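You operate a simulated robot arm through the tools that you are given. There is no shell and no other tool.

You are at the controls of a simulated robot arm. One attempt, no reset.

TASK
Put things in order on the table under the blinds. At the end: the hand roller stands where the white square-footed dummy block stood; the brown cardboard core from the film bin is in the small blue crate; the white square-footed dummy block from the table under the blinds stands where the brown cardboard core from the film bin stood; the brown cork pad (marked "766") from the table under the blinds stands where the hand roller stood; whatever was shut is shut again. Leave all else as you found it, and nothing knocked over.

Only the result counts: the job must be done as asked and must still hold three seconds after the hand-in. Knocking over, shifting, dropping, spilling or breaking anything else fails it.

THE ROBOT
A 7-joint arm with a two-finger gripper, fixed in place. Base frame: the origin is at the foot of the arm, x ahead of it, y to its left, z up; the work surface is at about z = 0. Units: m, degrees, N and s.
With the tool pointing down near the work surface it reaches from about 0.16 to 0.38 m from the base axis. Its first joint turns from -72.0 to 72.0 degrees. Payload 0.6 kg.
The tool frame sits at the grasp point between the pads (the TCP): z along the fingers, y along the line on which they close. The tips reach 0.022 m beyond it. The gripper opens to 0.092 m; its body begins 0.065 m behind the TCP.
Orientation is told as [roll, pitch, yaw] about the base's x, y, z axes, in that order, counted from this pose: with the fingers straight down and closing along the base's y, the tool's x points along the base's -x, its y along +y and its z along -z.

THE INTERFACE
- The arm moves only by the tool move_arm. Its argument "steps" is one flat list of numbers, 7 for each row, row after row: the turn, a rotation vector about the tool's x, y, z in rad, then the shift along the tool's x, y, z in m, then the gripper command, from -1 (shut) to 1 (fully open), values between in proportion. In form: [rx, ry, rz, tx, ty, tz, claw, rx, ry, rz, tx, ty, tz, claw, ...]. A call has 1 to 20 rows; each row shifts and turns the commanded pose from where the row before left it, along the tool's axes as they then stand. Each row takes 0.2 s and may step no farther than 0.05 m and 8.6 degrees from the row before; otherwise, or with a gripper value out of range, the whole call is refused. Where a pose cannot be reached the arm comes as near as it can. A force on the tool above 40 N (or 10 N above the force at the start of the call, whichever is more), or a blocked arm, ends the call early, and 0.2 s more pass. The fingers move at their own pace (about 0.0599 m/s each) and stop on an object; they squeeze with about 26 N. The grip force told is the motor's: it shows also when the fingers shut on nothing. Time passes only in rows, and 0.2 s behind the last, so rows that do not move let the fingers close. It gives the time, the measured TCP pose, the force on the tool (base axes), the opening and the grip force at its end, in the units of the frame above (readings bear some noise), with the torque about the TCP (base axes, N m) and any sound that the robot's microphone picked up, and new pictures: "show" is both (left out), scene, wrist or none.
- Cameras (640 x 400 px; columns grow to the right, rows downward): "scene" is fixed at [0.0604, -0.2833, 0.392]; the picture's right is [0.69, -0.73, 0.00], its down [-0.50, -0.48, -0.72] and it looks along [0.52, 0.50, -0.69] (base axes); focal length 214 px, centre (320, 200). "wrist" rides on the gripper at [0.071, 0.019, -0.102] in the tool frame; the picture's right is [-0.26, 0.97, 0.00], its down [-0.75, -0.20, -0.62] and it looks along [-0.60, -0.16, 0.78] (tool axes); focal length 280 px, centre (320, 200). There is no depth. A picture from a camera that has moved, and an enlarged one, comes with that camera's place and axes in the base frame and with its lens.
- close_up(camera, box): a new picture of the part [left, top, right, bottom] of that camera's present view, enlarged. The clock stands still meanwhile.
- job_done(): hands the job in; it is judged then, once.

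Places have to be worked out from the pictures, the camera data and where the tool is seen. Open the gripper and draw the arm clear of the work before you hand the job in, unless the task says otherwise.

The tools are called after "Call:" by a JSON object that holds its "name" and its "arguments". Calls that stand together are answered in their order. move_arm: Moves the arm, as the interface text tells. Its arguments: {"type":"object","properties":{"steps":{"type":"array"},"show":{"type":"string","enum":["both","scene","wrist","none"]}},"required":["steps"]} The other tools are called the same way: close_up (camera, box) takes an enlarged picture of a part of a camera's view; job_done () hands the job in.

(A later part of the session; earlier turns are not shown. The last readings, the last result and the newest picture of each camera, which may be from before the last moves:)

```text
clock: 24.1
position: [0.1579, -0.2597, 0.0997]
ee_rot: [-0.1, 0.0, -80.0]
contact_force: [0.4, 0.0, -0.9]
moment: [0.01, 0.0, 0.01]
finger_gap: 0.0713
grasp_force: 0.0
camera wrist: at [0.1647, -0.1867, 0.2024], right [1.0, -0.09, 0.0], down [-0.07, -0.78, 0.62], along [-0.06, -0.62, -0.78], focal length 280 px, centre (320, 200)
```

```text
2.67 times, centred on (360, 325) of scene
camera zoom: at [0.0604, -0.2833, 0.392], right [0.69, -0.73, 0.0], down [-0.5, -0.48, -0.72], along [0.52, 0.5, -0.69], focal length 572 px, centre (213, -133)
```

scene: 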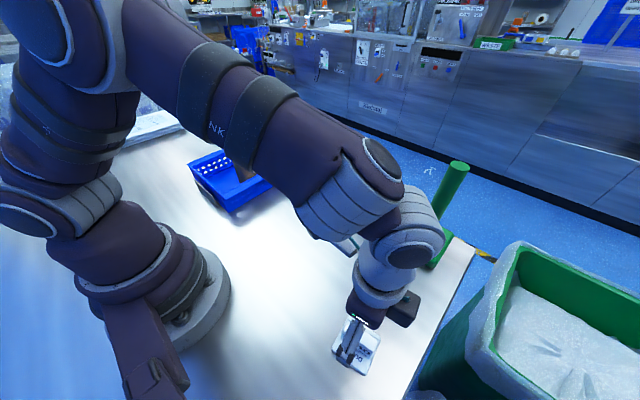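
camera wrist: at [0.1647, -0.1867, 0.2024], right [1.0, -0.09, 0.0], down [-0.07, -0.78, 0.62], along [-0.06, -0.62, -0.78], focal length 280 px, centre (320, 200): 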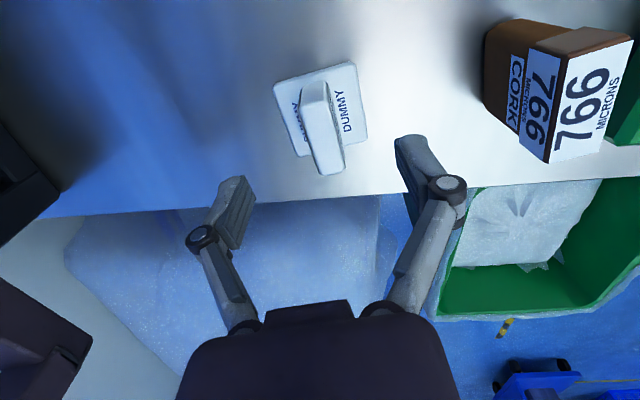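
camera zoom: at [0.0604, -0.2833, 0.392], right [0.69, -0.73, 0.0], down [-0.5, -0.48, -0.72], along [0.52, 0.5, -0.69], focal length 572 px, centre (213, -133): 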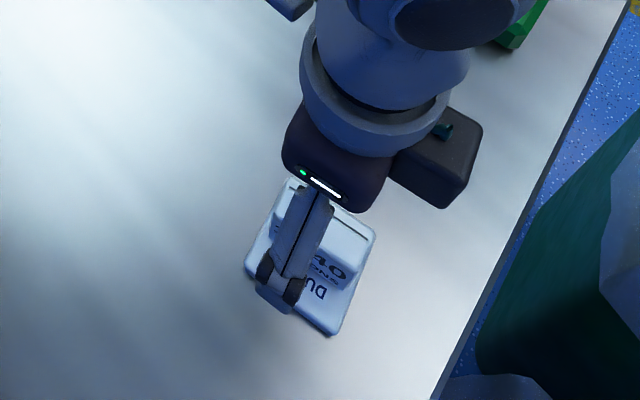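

The gripper is over the dummy. I enlarge the wrist view to check alignment with the upright before going down.

Call:
{"name": "close_up", "arguments": {"camera": "wrist", "box": [250, 50, 400, 190]}}

```text
2.86 times, centred on (325, 120) of wrist
camera zoom: at [0.1647, -0.1867, 0.2024], right [1.0, -0.09, 0.0], down [-0.07, -0.78, 0.62], along [-0.06, -0.62, -0.78], focal length 801 px, centre (306, 429)
```

zoom: 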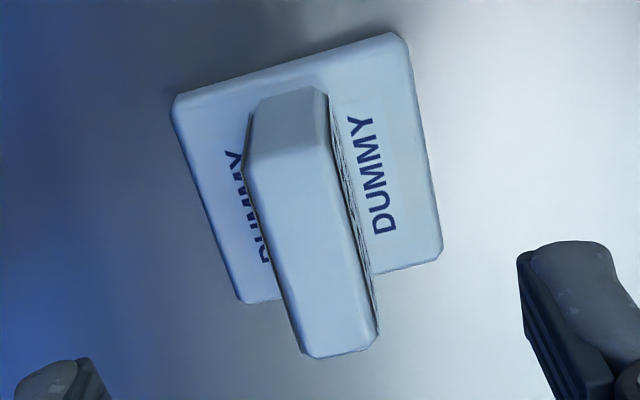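

The upright's top centre coincides with the TCP axis within about 1.5 mm and its direction matches. I descend to z ≈ 0.039 and close.

Call:
{"name": "move_arm", "arguments": {"steps": [0, 0, 0, 0, 0.001, 0.03, 0.55, 0, 0, 0, 0, 0, 0.02, 0.55, 0, 0, 0, 0, 0, 0.0105, 0.55, 0, 0, 0, 0, 0, 0, 0.55]}}

Call:
{"name": "close_up", "arguments": {"camera": "wrist", "box": [180, 50, 500, 300]}}

```text
clock: 25.1
position: [0.1599, -0.2584, 0.0402]
ee_rot: [0.1, 0.1, -80.0]
contact_force: [-0.3, -0.9, -0.2]
moment: [0.04, 0.02, 0.0]
finger_gap: 0.0713
grasp_force: 0.1
camera wrist: at [0.1663, -0.1862, 0.1417], right [1.0, -0.09, 0.0], down [-0.07, -0.78, 0.62], along [-0.06, -0.62, -0.78], focal length 280 px, centre (320, 200)
```

scene: 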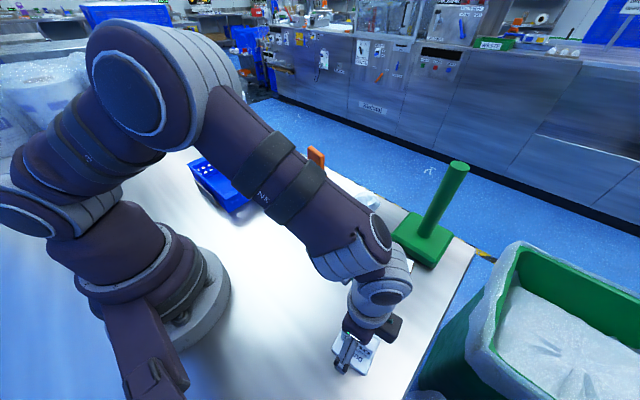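
wrist: 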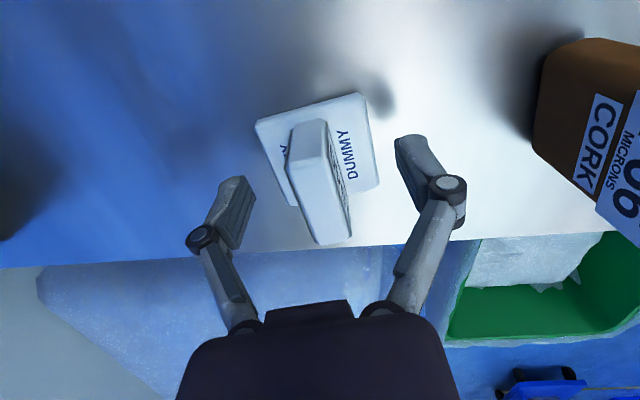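

```text
1.60 times, centred on (340, 175) of wrist
camera zoom: at [0.1663, -0.1862, 0.1417], right [1.0, -0.09, 0.0], down [-0.07, -0.78, 0.62], along [-0.06, -0.62, -0.78], focal length 449 px, centre (288, 240)
```

zoom: 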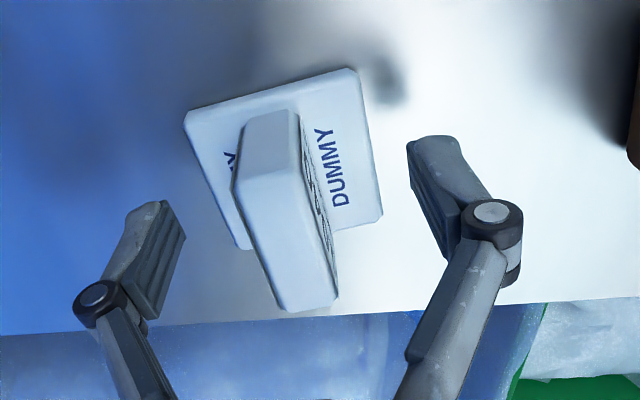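

Fingers straddle the upright. Closing now.

Call:
{"name": "move_arm", "arguments": {"steps": [0, 0, 0, 0, 0, 0, -1, 0, 0, 0, 0, 0, 0, -1, 0, 0, 0, 0, 0, 0, -1, 0, 0, 0, 0, 0, 0, -1, 0, 0, 0, 0, 0, 0, -1]}}

Call:
{"name": "close_up", "arguments": {"camera": "wrist", "box": [180, 50, 500, 300]}}

```text
clock: 26.3
position: [0.1595, -0.2604, 0.0395]
ee_rot: [0.0, -0.1, -80.0]
contact_force: [-0.3, -1.8, 0.7]
moment: [-0.02, -0.02, -0.03]
finger_gap: 0.0172
grasp_force: 25.7
camera wrist: at [0.1663, -0.1862, 0.1418], right [1.0, -0.09, 0.0], down [-0.07, -0.78, 0.62], along [-0.06, -0.62, -0.78], focal length 280 px, centre (320, 200)
```

scene: 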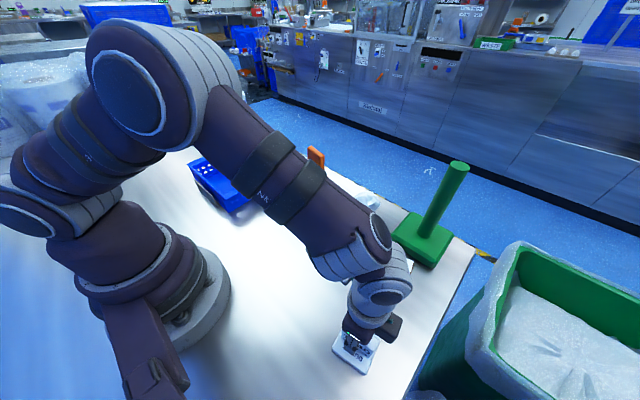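
wrist: 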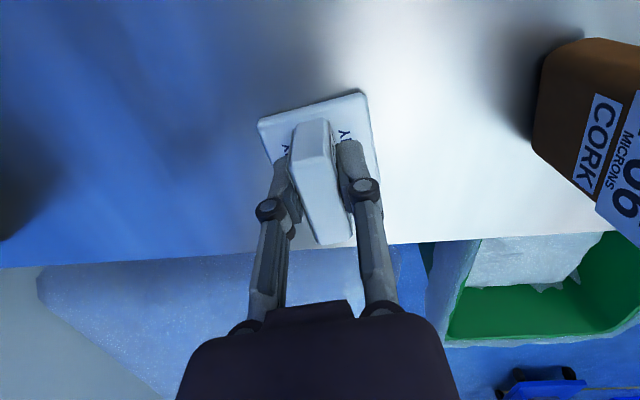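

```text
1.60 times, centred on (340, 175) of wrist
camera zoom: at [0.1663, -0.1862, 0.1418], right [1.0, -0.09, 0.0], down [-0.07, -0.78, 0.62], along [-0.06, -0.62, -0.78], focal length 449 px, centre (288, 240)
```

zoom: 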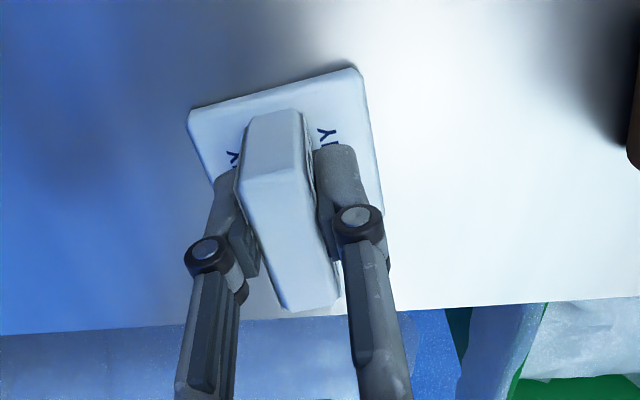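

The dummy is held (gap 0.0172 at (0.1595, -0.2604), its original place). I lift it, carry it inward and then out over the core's former place at (0.296, -0.083).

Call:
{"name": "move_arm", "arguments": {"steps": [0, 0, 0, 0, 0, -0.02, -1, 0, 0, 0, 0, 0, -0.045, -1, 0, 0, 0, 0, 0, -0.045, -1, 0, 0, 0, 0.0385, 0.0119, 0, -1, 0, 0, 0, 0.0385, 0.0119, 0, -1, 0, 0, 0, 0.0385, 0.0119, 0, -1, 0, 0, 0, 0.0385, 0.0119, 0, -1, 0, 0, 0, -0.001, 0.0392, 0, -1, 0, 0, 0, -0.001, 0.0392, 0, -1, 0, 0, 0, -0.001, 0.0392, 0, -1, 0, 0, 0, 0, 0, 0, -1]}}

Call:
{"name": "close_up", "arguments": {"camera": "scene", "box": [250, 130, 460, 280]}}

```text
clock: 28.7
position: [0.2973, -0.0827, 0.1507]
ee_rot: [0.1, 0.1, -80.0]
contact_force: [0.4, 0.0, -1.2]
moment: [0.0, -0.01, 0.0]
finger_gap: 0.0173
grasp_force: 26.0
camera wrist: at [0.3034, -0.0097, 0.253], right [1.0, -0.09, 0.0], down [-0.07, -0.78, 0.62], along [-0.06, -0.62, -0.78], focal length 280 px, centre (320, 200)
```

scene: 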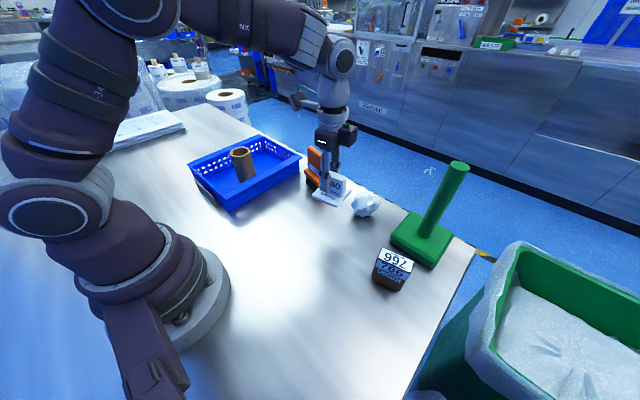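
wrist: 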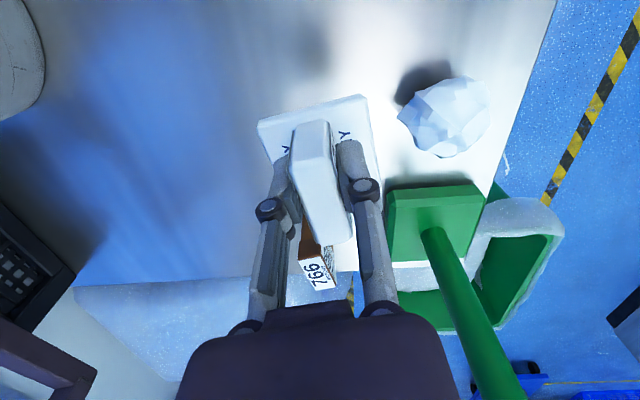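

```text
2.67 times, centred on (355, 205) of scene
camera zoom: at [0.0604, -0.2833, 0.392], right [0.69, -0.73, 0.0], down [-0.5, -0.48, -0.72], along [0.52, 0.5, -0.69], focal length 572 px, centre (227, 187)
```

zoom: 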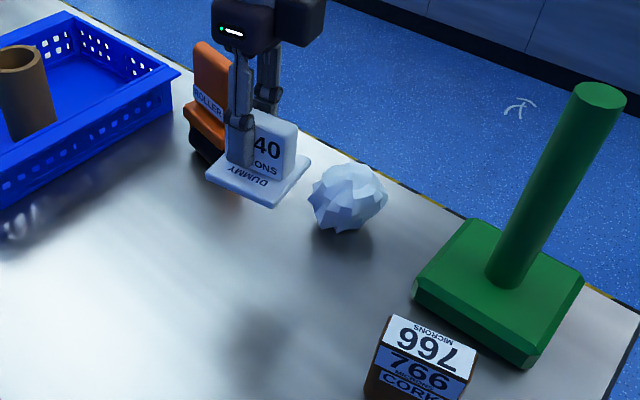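

The dummy hangs over the core's old place with clear space around it. I lower it to about 8 mm above the table, then look.

Call:
{"name": "move_arm", "arguments": {"steps": [0, 0, 0, 0, 0, 0.045, -1, 0, 0, 0, 0, 0, 0.04, -1, 0, 0, 0, 0, 0, 0.018, -1, 0, 0, 0, 0, 0, 0, -1]}}

Call:
{"name": "close_up", "arguments": {"camera": "scene", "box": [250, 130, 460, 280]}}

```text
clock: 29.7
position: [0.2965, -0.0825, 0.0475]
ee_rot: [0.1, 0.0, -80.0]
contact_force: [0.8, 1.0, -1.3]
moment: [0.01, 0.0, -0.02]
finger_gap: 0.0175
grasp_force: 26.0
camera wrist: at [0.3021, -0.0096, 0.1489], right [1.0, -0.09, 0.0], down [-0.07, -0.78, 0.62], along [-0.06, -0.62, -0.78], focal length 280 px, centre (320, 200)
```

scene: 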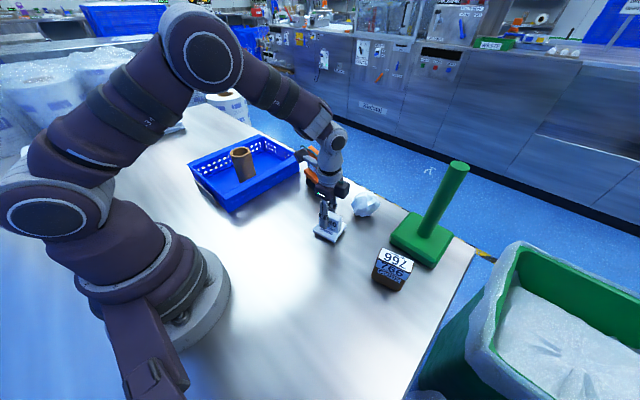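
wrist: 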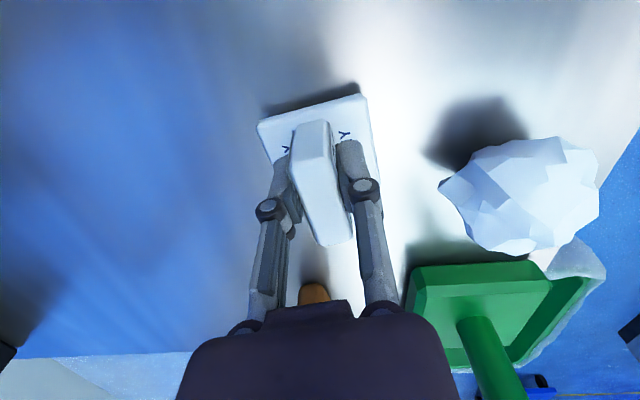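

```text
2.67 times, centred on (355, 205) of scene
camera zoom: at [0.0604, -0.2833, 0.392], right [0.69, -0.73, 0.0], down [-0.5, -0.48, -0.72], along [0.52, 0.5, -0.69], focal length 572 px, centre (227, 187)
```

zoom: 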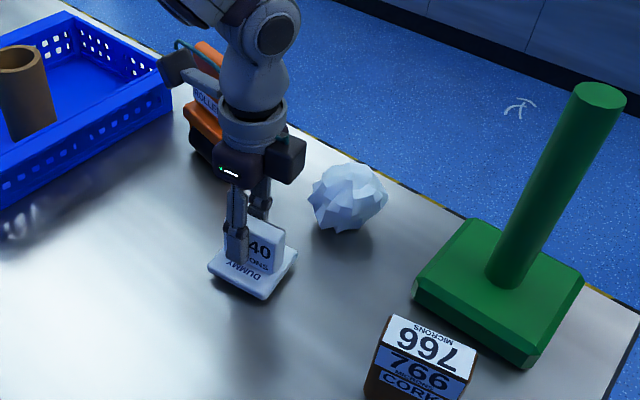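

Clear all around. I lower the last millimetres in small steps.

Call:
{"name": "move_arm", "arguments": {"steps": [0, 0, 0, 0, 0, 0.003, -1, 0, 0, 0, 0, 0, 0.002, -1, 0, 0, 0, 0, 0, 0.001, -1, 0, 0, 0, 0, 0, 0, -1], "show": "none"}}

```text
clock: 30.7
position: [0.2964, -0.0825, 0.0422]
ee_rot: [0.1, 0.0, -80.0]
contact_force: [0.2, 0.0, -0.7]
moment: [-0.02, -0.03, 0.02]
finger_gap: 0.017
grasp_force: 26.1
```

Still no contact at 0.042; one-millimetre steps until it touches.

Call:
{"name": "move_arm", "arguments": {"steps": [0, 0, 0, 0, 0, 0.001, -1, 0, 0, 0, 0, 0, 0.001, -1, 0, 0, 0, 0, 0, 0, -1], "show": "none"}}

```text
clock: 31.5
position: [0.2956, -0.0827, 0.0399]
ee_rot: [0.1, 0.0, -80.0]
contact_force: [-6.4, 0.7, 21.7]
moment: [0.05, 0.11, 0.0]
finger_gap: 0.0174
grasp_force: 26.4
```

The dummy is on the table (21.7 N). I relieve the pressure by a millimetre fraction and open the fingers a little.

Call:
{"name": "move_arm", "arguments": {"steps": [0, 0, 0, 0, 0, -0.0008, -1, 0, 0, 0, 0, 0, 0, -0.4, 0, 0, 0, 0, 0, 0, -0.2, 0, 0, 0, 0, 0, 0, -0.1, 0, 0, 0, 0, 0, 0, -0.1]}}

Call:
{"name": "close_up", "arguments": {"camera": "scene", "box": [270, 150, 430, 270]}}

```text
clock: 32.7
position: [0.2968, -0.0825, 0.0391]
ee_rot: [0.1, 0.0, -80.0]
contact_force: [0.5, -0.3, 0.2]
moment: [0.01, 0.01, -0.01]
finger_gap: 0.0416
grasp_force: 0.0
camera wrist: at [0.3027, -0.0091, 0.1418], right [1.0, -0.09, 0.0], down [-0.07, -0.78, 0.62], along [-0.06, -0.62, -0.78], focal length 280 px, centre (320, 200)
```

scene: 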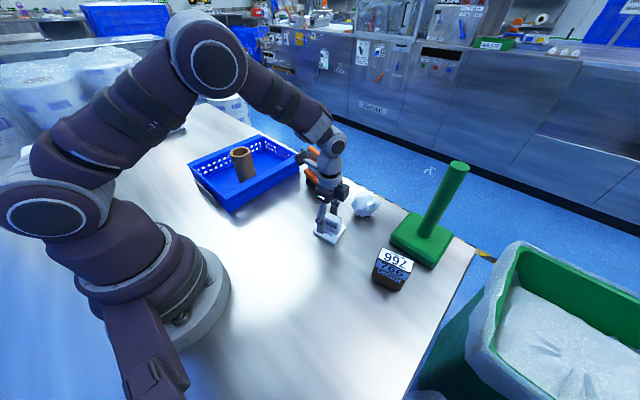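
wrist: 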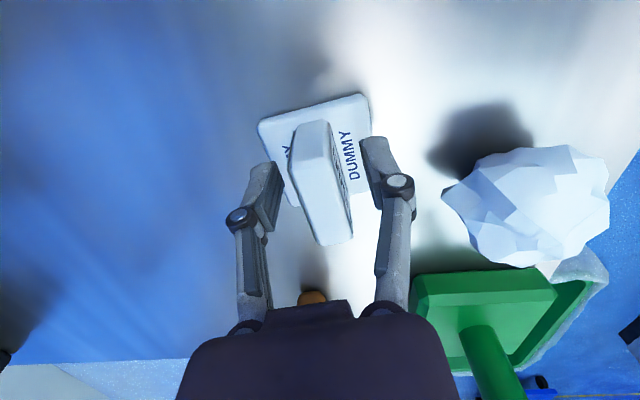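

```text
3.33 times, centred on (350, 210) of scene
camera zoom: at [0.0604, -0.2833, 0.392], right [0.69, -0.73, 0.0], down [-0.5, -0.48, -0.72], along [0.52, 0.5, -0.69], focal length 715 px, centre (220, 167)
```

zoom: 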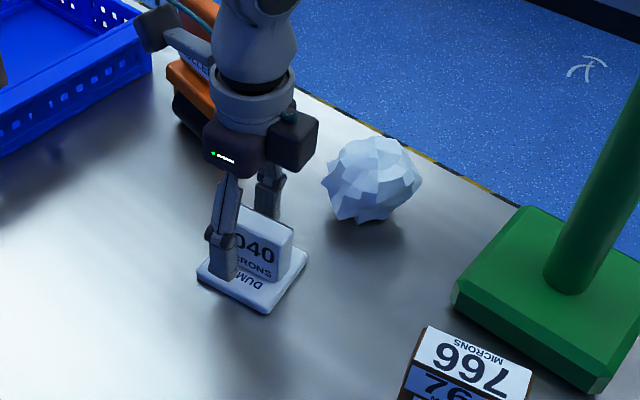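

The dummy stands free on the core's old place. I raise straight up, pull back and turn toward the roller to measure it.

Call:
{"name": "move_arm", "arguments": {"steps": [0, 0, 0, 0, 0, -0.02, -0.1, 0, 0, 0, 0, 0, -0.04, -0.1, 0, 0, 0, 0, 0, -0.05, -0.1, 0, 0, 0, 0, 0, -0.05, 0, 0, 0, 0, 0.0326, -0.0334, 0, 0.5, 0, 0, 0, 0.0326, -0.0334, 0, 1, 0, 0, -0.1435, 0, 0, 0, 1, 0, 0, -0.1435, 0, 0, 0, 1, 0, 0, -0.1435, 0, 0, 0, 1, 0, 0, -0.1435, 0, 0, 0, 1, 0, 0, -0.1435, 0, 0, 0, 1, 0, 0, -0.1435, 0, 0, 0, 1, 0, 0, -0.1435, 0, 0, 0, 1, 0, 0, -0.1435, 0, 0, 0, 1, 0, 0, -0.1435, 0, 0, 0, 1, 0, 0, 0, 0, 0, 0, 1]}}

Call:
{"name": "close_up", "arguments": {"camera": "scene", "box": [270, 130, 430, 250]}}

Call:
{"name": "close_up", "arguments": {"camera": "wrist", "box": [330, 60, 490, 180]}}

```text
clock: 36.1
position: [0.2189, -0.03, 0.2005]
ee_rot: [0.1, 0.0, -5.8]
contact_force: [0.5, -0.5, -0.1]
moment: [-0.02, -0.03, -0.01]
finger_gap: 0.092
grasp_force: 0.1
camera wrist: at [0.1501, -0.0033, 0.3018], right [0.36, 0.93, 0.0], down [0.73, -0.28, 0.63], along [0.58, -0.22, -0.78], focal length 280 px, centre (320, 200)
```

scene: 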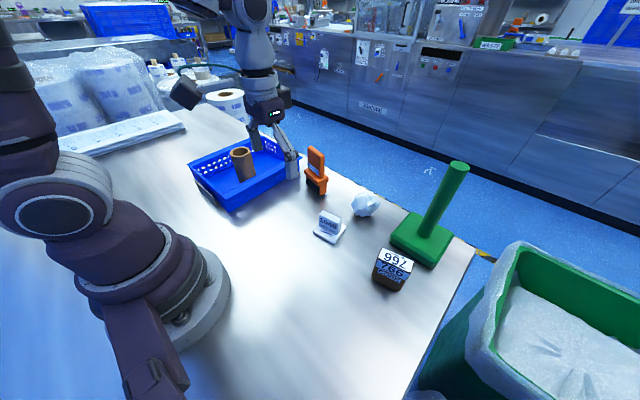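
wrist: 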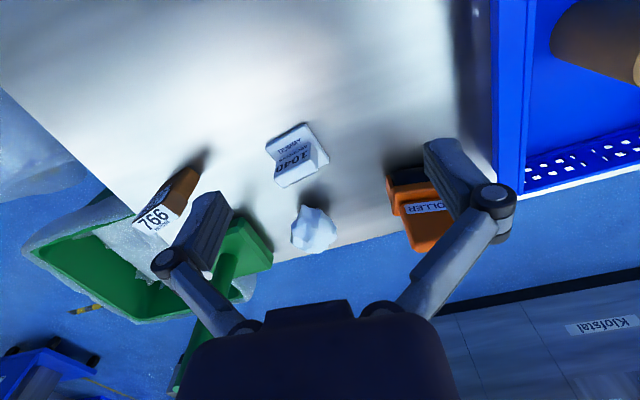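

```text
3.33 times, centred on (350, 190) of scene
camera zoom: at [0.0604, -0.2833, 0.392], right [0.69, -0.73, 0.0], down [-0.5, -0.48, -0.72], along [0.52, 0.5, -0.69], focal length 715 px, centre (220, 233)
```

zoom: 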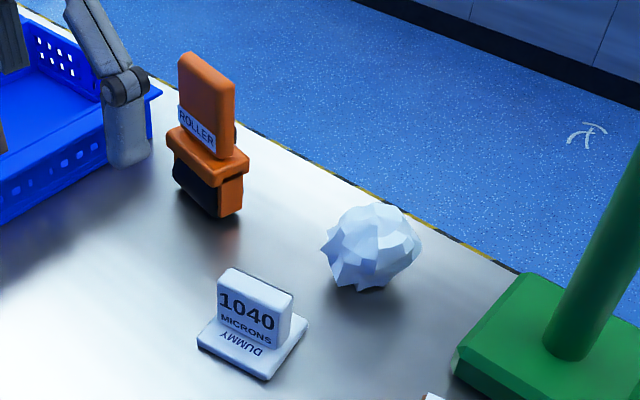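

```text
3.33 times, centred on (410, 120) of wrist
camera zoom: at [0.1501, -0.0033, 0.3018], right [0.36, 0.93, 0.0], down [0.73, -0.28, 0.63], along [0.58, -0.22, -0.78], focal length 935 px, centre (20, 467)
```

zoom: 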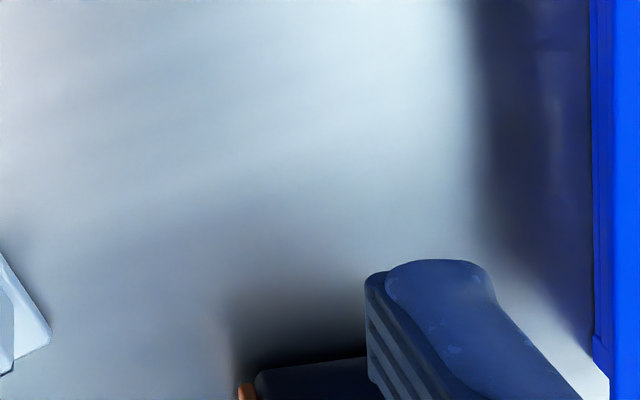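

The dummy stands upright. The finger hides part of the roller, so I shift 65 mm to the left to see it between the fingers.

Call:
{"name": "move_arm", "arguments": {"steps": [0, 0, 0, 0.0033, 0.0323, 0, 1, 0, 0, 0, 0.0033, 0.0323, 0, 1, 0, 0, 0, 0, 0, 0, 1], "show": "wrist"}}

Call:
{"name": "close_up", "arguments": {"camera": "wrist", "box": [250, 130, 420, 270]}}

```text
clock: 36.9
position: [0.2195, 0.0356, 0.2011]
ee_rot: [-0.1, -0.1, -6.0]
contact_force: [-0.7, -0.2, -0.4]
moment: [0.02, 0.01, -0.02]
finger_gap: 0.092
grasp_force: 0.0
camera wrist: at [0.151, 0.0626, 0.3021], right [0.36, 0.93, 0.0], down [0.73, -0.28, 0.63], along [0.58, -0.23, -0.78], focal length 280 px, centre (320, 200)
```

wrist: 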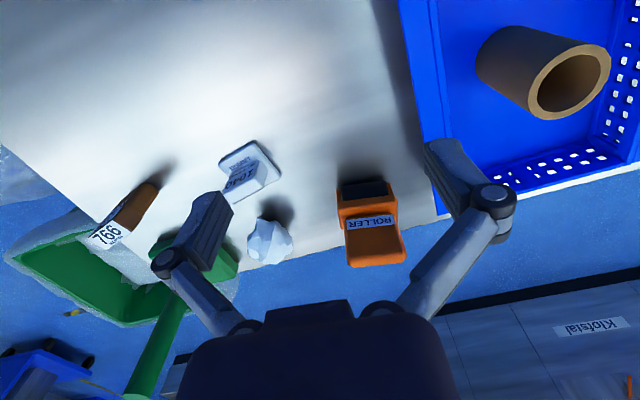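

```text
2.86 times, centred on (335, 200) of wrist
camera zoom: at [0.151, 0.0626, 0.3021], right [0.36, 0.93, 0.0], down [0.73, -0.28, 0.63], along [0.58, -0.23, -0.78], focal length 801 px, centre (277, 200)
```

zoom: 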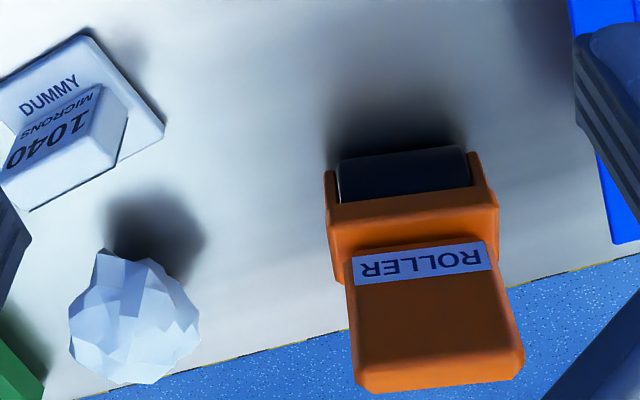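

Triangulated: roller footprint ≈ (0.38, 0.036), handle top ≈ (0.378, 0.034, 0.12), width axis turned about -12°. It's at the edge of reach, so I turn to yaw -12°, tilt the tool 8.6° outward and hover at z ≈ 0.165 above it.

Call:
{"name": "move_arm", "arguments": {"steps": [0, 0, 0.105, 0, 0, 0, 1, 0, -0.1495, 0, 0, 0, 0, 1, 0, 0, 0, -0.037, 0.008, 0.0147, 1, 0, 0, 0, -0.037, 0.008, 0.0147, 1, 0, 0, 0, -0.037, 0.008, 0.0147, 1, 0, 0, 0, 0, 0, 0, 1]}}

Call:
{"name": "close_up", "arguments": {"camera": "scene", "box": [230, 70, 430, 220]}}

```text
clock: 38.3
position: [0.3388, 0.0338, 0.1727]
ee_rot: [0.1, -8.5, -12.1]
contact_force: [-0.3, 0.4, 0.5]
moment: [0.02, -0.03, 0.0]
finger_gap: 0.0921
grasp_force: 0.1
camera wrist: at [0.2589, 0.0707, 0.2621], right [0.45, 0.89, 0.04], down [0.59, -0.34, 0.73], along [0.66, -0.31, -0.68], focal length 280 px, centre (320, 200)
```

scene: 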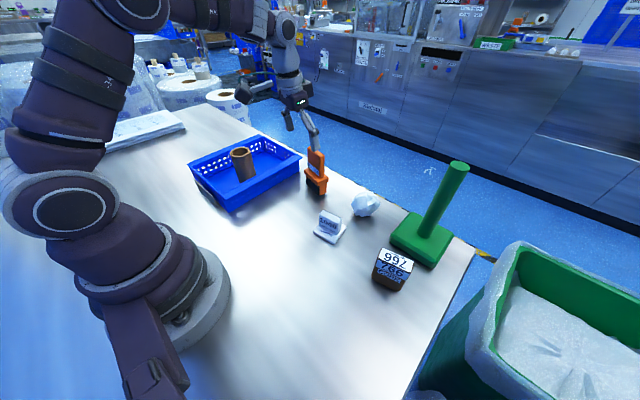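
wrist: 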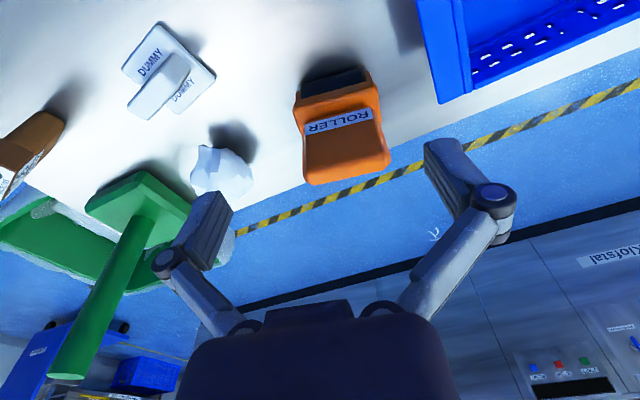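

```text
2.67 times, centred on (330, 145) of scene
camera zoom: at [0.0604, -0.2833, 0.392], right [0.69, -0.73, 0.0], down [-0.5, -0.48, -0.72], along [0.52, 0.5, -0.69], focal length 572 px, centre (293, 347)
```

zoom: 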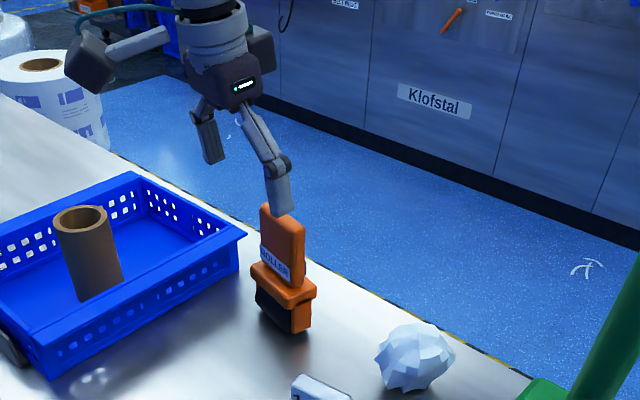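

The tilted pose is reachable. I enlarge the wrist view to refine the handle's position.

Call:
{"name": "close_up", "arguments": {"camera": "wrist", "box": [270, 50, 420, 200]}}

```text
2.67 times, centred on (345, 125) of wrist
camera zoom: at [0.2589, 0.0707, 0.2621], right [0.45, 0.89, 0.04], down [0.59, -0.34, 0.73], along [0.66, -0.31, -0.68], focal length 748 px, centre (253, 400)
```

zoom: 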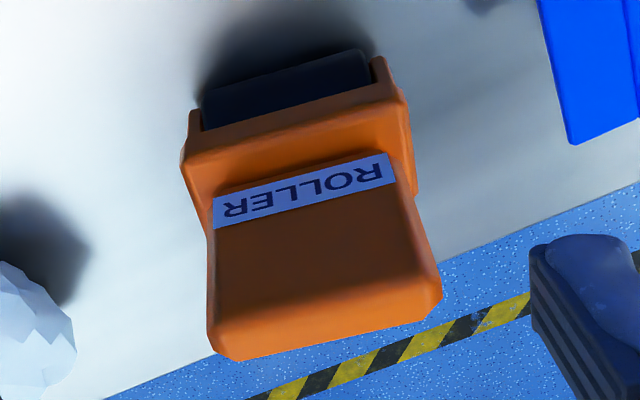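

Handle centre ≈ (0.379, 0.0355), yaw -12°. I move over it at z ≈ 0.15 and check.

Call:
{"name": "move_arm", "arguments": {"steps": [0, 0, 0, -0.0176, 0.005, 0.0141, 1, 0, 0, 0, -0.0176, 0.005, 0.0141, 1, 0, 0, 0, 0, 0, 0, 1]}}

Call:
{"name": "close_up", "arguments": {"camera": "scene", "box": [250, 90, 400, 210]}}

Call:
{"name": "close_up", "arguments": {"camera": "wrist", "box": [220, 50, 460, 220]}}

```text
clock: 39.1
position: [0.3785, 0.036, 0.15]
ee_rot: [0.0, -8.7, -12.0]
contact_force: [0.0, -0.5, -0.1]
moment: [0.01, 0.0, -0.01]
finger_gap: 0.092
grasp_force: 0.0
camera wrist: at [0.2988, 0.0731, 0.2401], right [0.45, 0.89, 0.04], down [0.59, -0.34, 0.73], along [0.66, -0.31, -0.68], focal length 280 px, centre (320, 200)
```

scene: 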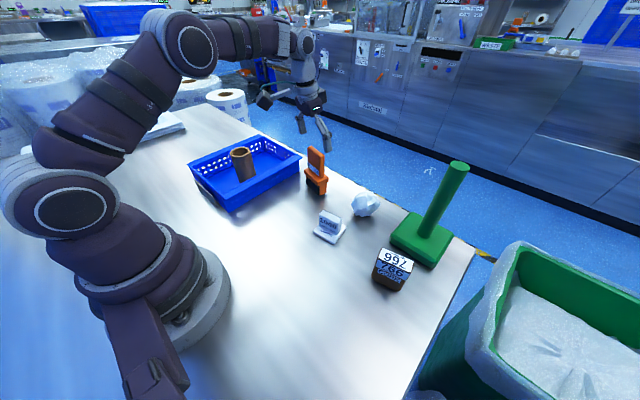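
wrist: 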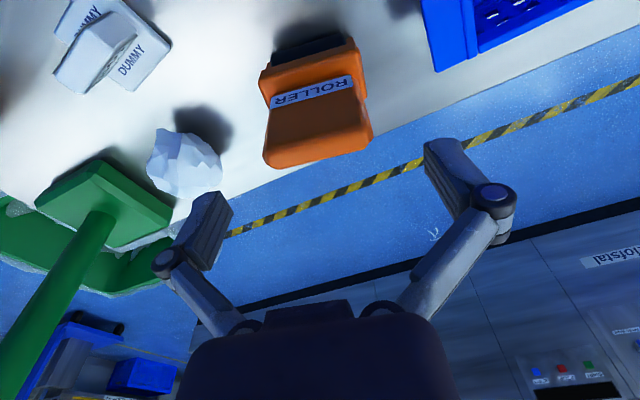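

```text
3.33 times, centred on (325, 150) of scene
camera zoom: at [0.0604, -0.2833, 0.392], right [0.69, -0.73, 0.0], down [-0.5, -0.48, -0.72], along [0.52, 0.5, -0.69], focal length 715 px, centre (303, 367)
```

zoom: 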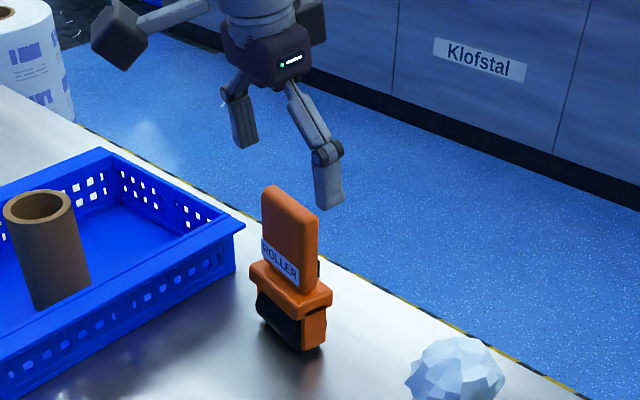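

```text
2.35 times, centred on (340, 135) of wrist
camera zoom: at [0.2988, 0.0731, 0.2401], right [0.45, 0.89, 0.04], down [0.59, -0.34, 0.73], along [0.66, -0.31, -0.68], focal length 660 px, centre (273, 353)
```

zoom: 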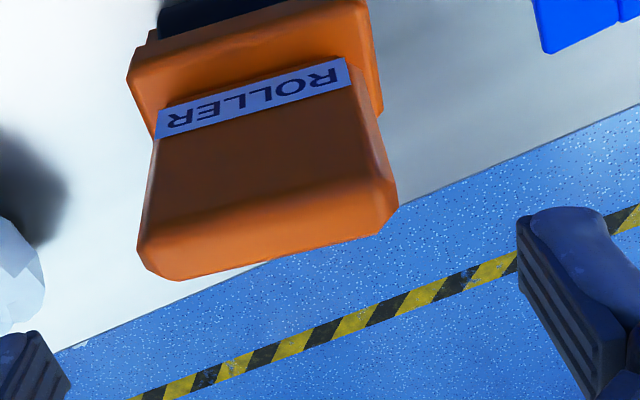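

Handle centre is at (0.3795, 0.036) – the TCP is right over it. I lower vertically to z ≈ 0.09 with the fingers on both sides of the handle.

Call:
{"name": "move_arm", "arguments": {"steps": [0, 0, 0, 0.003, 0, 0.0198, 1, 0, 0, 0, 0.003, 0, 0.0198, 1, 0, 0, 0, 0.003, 0, 0.0198, 1, 0, 0, 0, 0, 0, 0, 1]}}

Call:
{"name": "close_up", "arguments": {"camera": "scene", "box": [250, 90, 400, 210]}}

```text
clock: 40.1
position: [0.379, 0.0352, 0.0908]
ee_rot: [0.1, -8.6, -12.1]
contact_force: [0.1, -0.3, 0.7]
moment: [0.01, 0.03, -0.01]
finger_gap: 0.0921
grasp_force: 0.1
camera wrist: at [0.2989, 0.0721, 0.1808], right [0.45, 0.89, 0.04], down [0.59, -0.34, 0.73], along [0.66, -0.31, -0.68], focal length 280 px, centre (320, 200)
```

scene: 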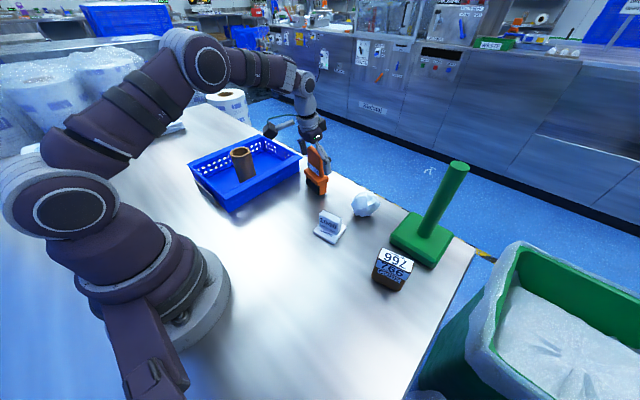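
wrist: 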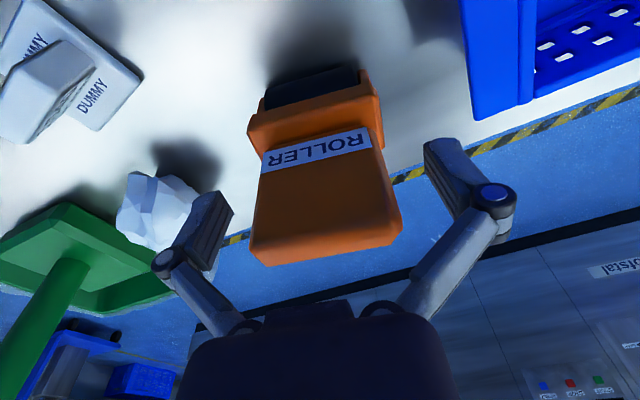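

```text
3.33 times, centred on (325, 150) of scene
camera zoom: at [0.0604, -0.2833, 0.392], right [0.69, -0.73, 0.0], down [-0.5, -0.48, -0.72], along [0.52, 0.5, -0.69], focal length 715 px, centre (303, 367)
```

zoom: 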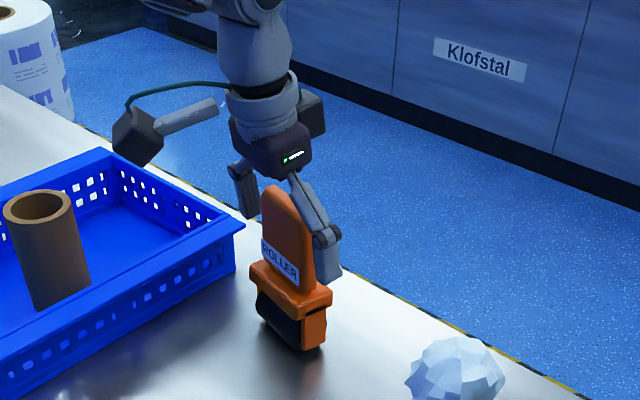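

Fingers straddle the handle with the tips just above the shoulder. Closing.

Call:
{"name": "move_arm", "arguments": {"steps": [0, 0, 0, 0, 0, 0, -1, 0, 0, 0, 0, 0, 0, -1, 0, 0, 0, 0, 0, 0, -1, 0, 0, 0, 0, 0, 0, -1]}}

Call:
{"name": "close_up", "arguments": {"camera": "scene", "box": [250, 90, 400, 210]}}

```text
clock: 41.1
position: [0.3781, 0.0354, 0.0901]
ee_rot: [0.1, -8.5, -12.2]
contact_force: [-2.0, -2.9, 8.2]
moment: [-0.04, 0.1, -0.05]
finger_gap: 0.0602
grasp_force: 25.9
camera wrist: at [0.2989, 0.072, 0.1812], right [0.46, 0.89, 0.04], down [0.59, -0.34, 0.73], along [0.66, -0.31, -0.68], focal length 280 px, centre (320, 200)
```

scene: 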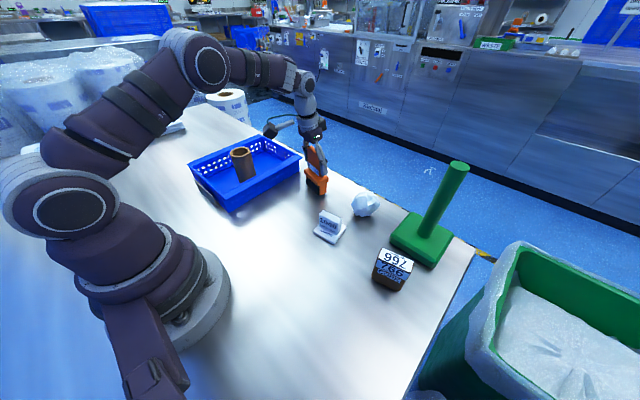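
wrist: 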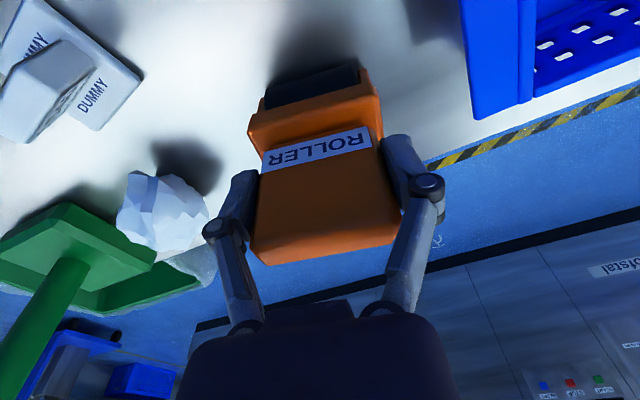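

```text
3.33 times, centred on (325, 150) of scene
camera zoom: at [0.0604, -0.2833, 0.392], right [0.69, -0.73, 0.0], down [-0.5, -0.48, -0.72], along [0.52, 0.5, -0.69], focal length 715 px, centre (303, 367)
```

zoom: 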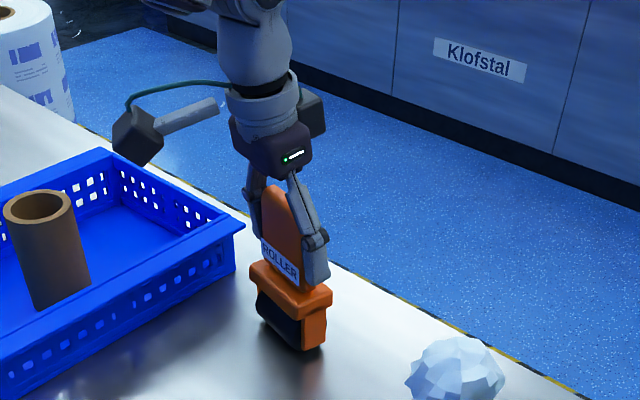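

The roller is held (gap 0.060, TCP (0.378, 0.0355, 0.090)). I lift it straight up, then carry it inward, away from the crate and the dummy.

Call:
{"name": "move_arm", "arguments": {"steps": [0, 0, 0, -0.0022, 0, -0.0149, -1, 0, 0, 0, -0.0022, 0, -0.0149, -1, 0, 0, 0, -0.0044, 0, -0.0297, -1, 0, 0, 0, 0.0303, -0.0159, -0.0147, -1, 0, 0, 0, 0.0303, -0.0159, -0.0147, -1, 0, 0, 0, 0.0303, -0.0159, -0.0147, -1, 0, 0, 0, 0.0303, -0.0159, -0.0147, -1, 0, 0, 0, 0.0093, -0.0361, -0.0014, -1, 0, 0, 0, 0.0093, -0.0361, -0.0014, -1, 0, 0, 0, 0.0093, -0.0361, -0.0014, -1, 0, 0, 0, 0, 0, 0, -1]}}

Call:
{"name": "close_up", "arguments": {"camera": "scene", "box": [200, 100, 420, 270]}}

```text
clock: 43.5
position: [0.1888, -0.099, 0.1913]
ee_rot: [0.1, -8.6, -12.0]
contact_force: [-0.8, -0.4, -1.9]
moment: [0.03, -0.02, 0.02]
finger_gap: 0.0597
grasp_force: 26.2
camera wrist: at [0.1095, -0.0633, 0.2801], right [0.46, 0.89, 0.04], down [0.59, -0.34, 0.73], along [0.66, -0.31, -0.68], focal length 280 px, centre (320, 200)
```

scene: 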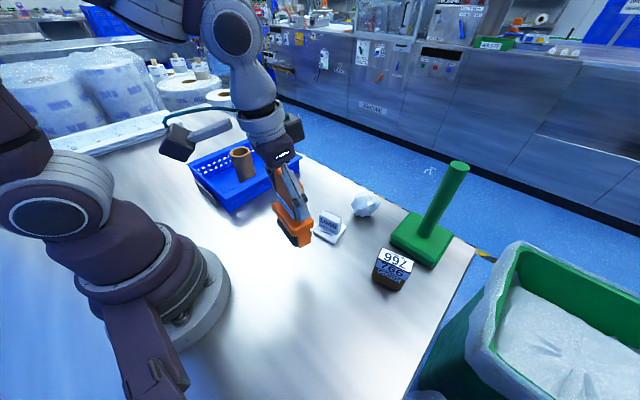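
wrist: 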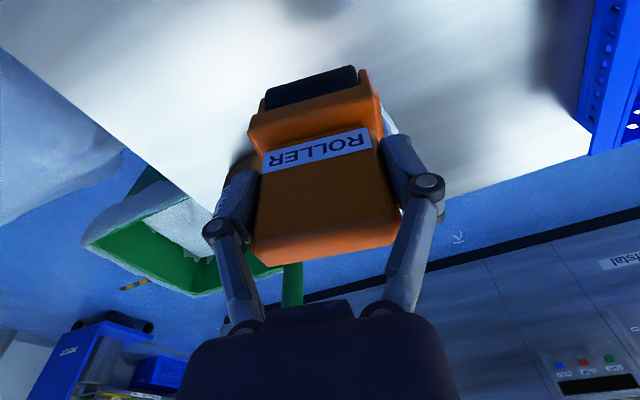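

```text
2.35 times, centred on (310, 185) of scene
camera zoom: at [0.0604, -0.2833, 0.392], right [0.69, -0.73, 0.0], down [-0.5, -0.48, -0.72], along [0.52, 0.5, -0.69], focal length 505 px, centre (344, 235)
```

zoom: 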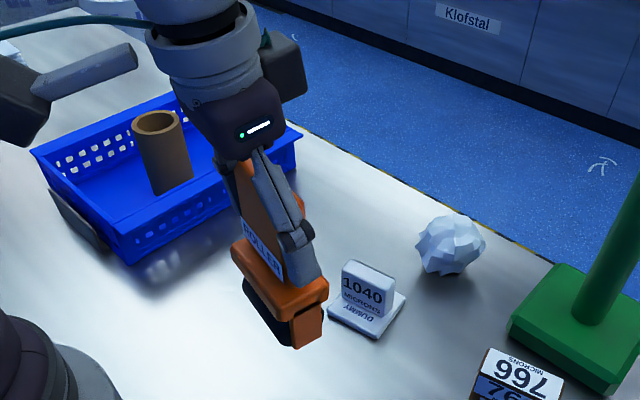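

The grip is steady (the roller sits in the same place in the wrist picture). I now turn about the vertical by -64° so that the tilt stays radial for the dummy's old place.

Call:
{"name": "move_arm", "arguments": {"steps": [0.02064, 0, 0.1381, 0, 0, 0, -1, 0.02064, 0, 0.1381, 0, 0, 0, -1, 0.02064, 0, 0.1381, 0, 0, 0, -1, 0.02064, 0, 0.1381, 0, 0, 0, -1, 0.02064, 0, 0.1381, 0, 0, 0, -1, 0.02064, 0, 0.1381, 0, 0, 0, -1, 0.02064, 0, 0.1381, 0, 0, 0, -1, 0.02064, 0, 0.1381, 0, 0, 0, -1, 0, 0, 0, 0, 0, 0, -1]}}

```text
clock: 45.5
position: [0.1888, -0.0997, 0.1897]
ee_rot: [0.2, -8.6, -76.2]
contact_force: [-0.6, -0.3, -2.7]
moment: [-0.04, -0.02, 0.03]
finger_gap: 0.0598
grasp_force: 26.4
camera wrist: at [0.1866, -0.0123, 0.2805], right [1.0, -0.02, 0.04], down [-0.04, -0.68, 0.73], along [0.01, -0.73, -0.68], focal length 280 px, centre (320, 200)
```

scene: 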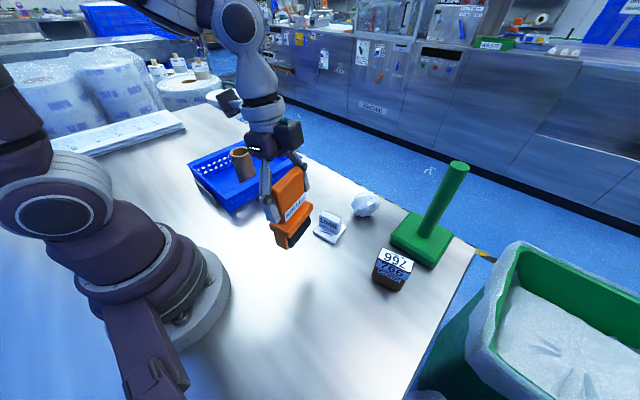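
wrist: 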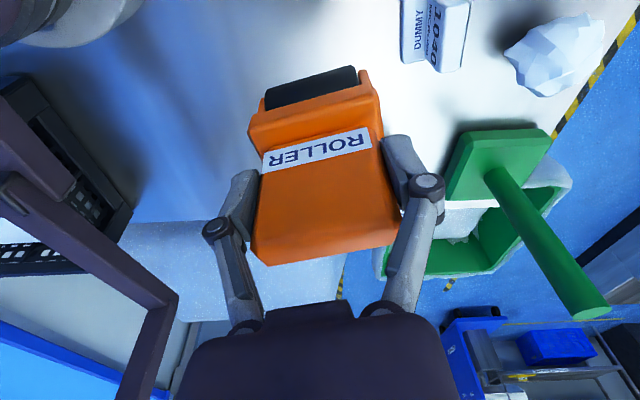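

The roller is upright and turned. I go down a bit and move it out over the dummy's old place, keeping to the near side so it stays clear of the cork and the boom.

Call:
{"name": "move_arm", "arguments": {"steps": [0, 0, 0, -0.0072, -0.0177, 0.0264, -1, 0, 0, 0, -0.0072, -0.0177, 0.0264, -1, 0, 0, 0, -0.0402, -0.0107, 0.0128, -1, 0, 0, 0, -0.0402, -0.0107, 0.0128, -1, 0, 0, 0, -0.0402, -0.0107, 0.0128, -1, 0, 0, 0, 0, 0, 0, -1]}}

Call:
{"name": "close_up", "arguments": {"camera": "scene", "box": [260, 220, 460, 400]}}

```text
clock: 46.9
position: [0.1603, -0.26, 0.1203]
ee_rot: [0.1, -8.5, -76.1]
contact_force: [0.3, 0.7, -2.0]
moment: [-0.01, 0.0, 0.01]
finger_gap: 0.0598
grasp_force: 25.8
camera wrist: at [0.1573, -0.1719, 0.2104], right [1.0, -0.02, 0.04], down [-0.04, -0.68, 0.73], along [0.01, -0.73, -0.68], focal length 280 px, centre (320, 200)
```

scene: 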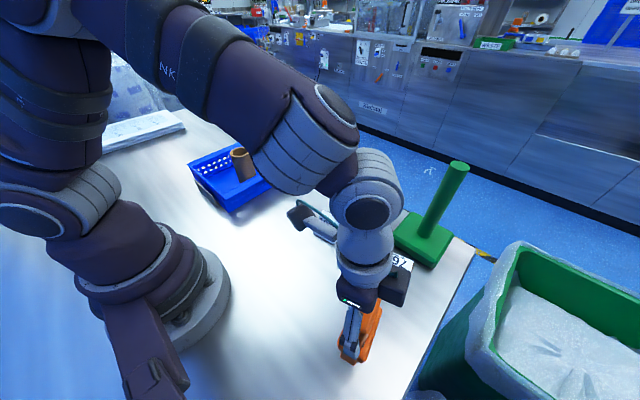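
wrist: 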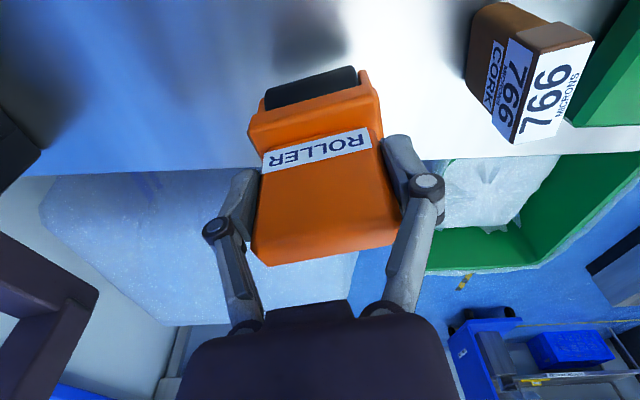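

```text
2.22 times, centred on (360, 310) of scene
camera zoom: at [0.0604, -0.2833, 0.392], right [0.69, -0.73, 0.0], down [-0.5, -0.48, -0.72], along [0.52, 0.5, -0.69], focal length 477 px, centre (231, -44)
```

zoom: 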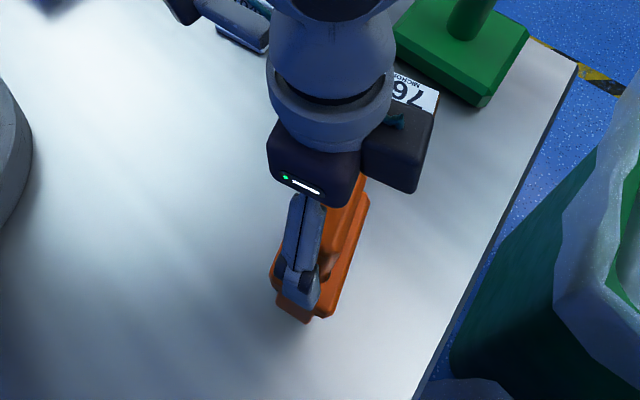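

Over the spot, upright. I lower to about 3 mm above the table.

Call:
{"name": "move_arm", "arguments": {"steps": [0, 0, 0, 0.002, 0, 0.0134, -1, 0, 0, 0, 0.0018, 0, 0.0124, -1, 0, 0, 0, 0, 0, 0, -1]}}

Call:
{"name": "close_up", "arguments": {"camera": "scene", "box": [260, 220, 460, 400]}}

```text
clock: 47.7
position: [0.1601, -0.2584, 0.0936]
ee_rot: [0.1, -8.6, -76.2]
contact_force: [0.1, -1.1, -3.0]
moment: [0.03, -0.03, -0.01]
finger_gap: 0.0597
grasp_force: 25.8
camera wrist: at [0.1573, -0.1714, 0.1842], right [1.0, -0.02, 0.04], down [-0.04, -0.68, 0.73], along [0.01, -0.73, -0.68], focal length 280 px, centre (320, 200)
```

scene: 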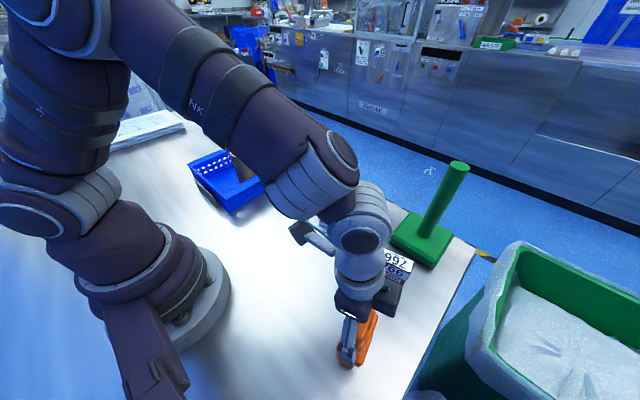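
wrist: 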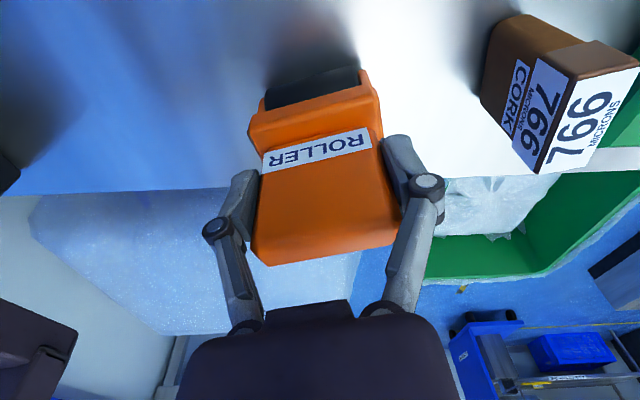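

```text
2.22 times, centred on (360, 310) of scene
camera zoom: at [0.0604, -0.2833, 0.392], right [0.69, -0.73, 0.0], down [-0.5, -0.48, -0.72], along [0.52, 0.5, -0.69], focal length 477 px, centre (231, -44)
```

zoom: 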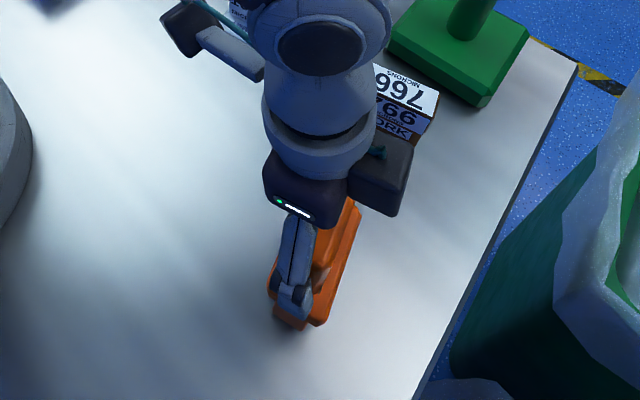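

Last millimetres, in 1 mm steps.

Call:
{"name": "move_arm", "arguments": {"steps": [0, 0, 0, 0.00015, 0, 0.00099, -1, 0, 0, 0, 0.00015, 0, 0.00099, -1, 0, 0, 0, 0, 0, 0, -1], "show": "none"}}

```text
clock: 48.5
position: [0.1591, -0.2581, 0.0927]
ee_rot: [0.1, -8.6, -76.1]
contact_force: [-0.2, 0.9, -2.2]
moment: [-0.02, 0.0, -0.02]
finger_gap: 0.0599
grasp_force: 26.0
```

No contact yet; continue.

Call:
{"name": "move_arm", "arguments": {"steps": [0, 0, 0, 0.00015, 0, 0.00099, -1, 0, 0, 0, 0.00015, 0, 0.00099, -1, 0, 0, 0, 0, 0, 0, -1], "show": "none"}}

```text
clock: 49.3
position: [0.159, -0.2584, 0.0923]
ee_rot: [0.1, -8.6, -76.1]
contact_force: [-1.8, 3.4, 9.9]
moment: [0.25, 0.1, 0.02]
finger_gap: 0.0598
grasp_force: 26.3
stopped in row 3: the force on the tool passed its limit at 41 N (the readings are from after the stop); the commanded pose is now the measured one
```

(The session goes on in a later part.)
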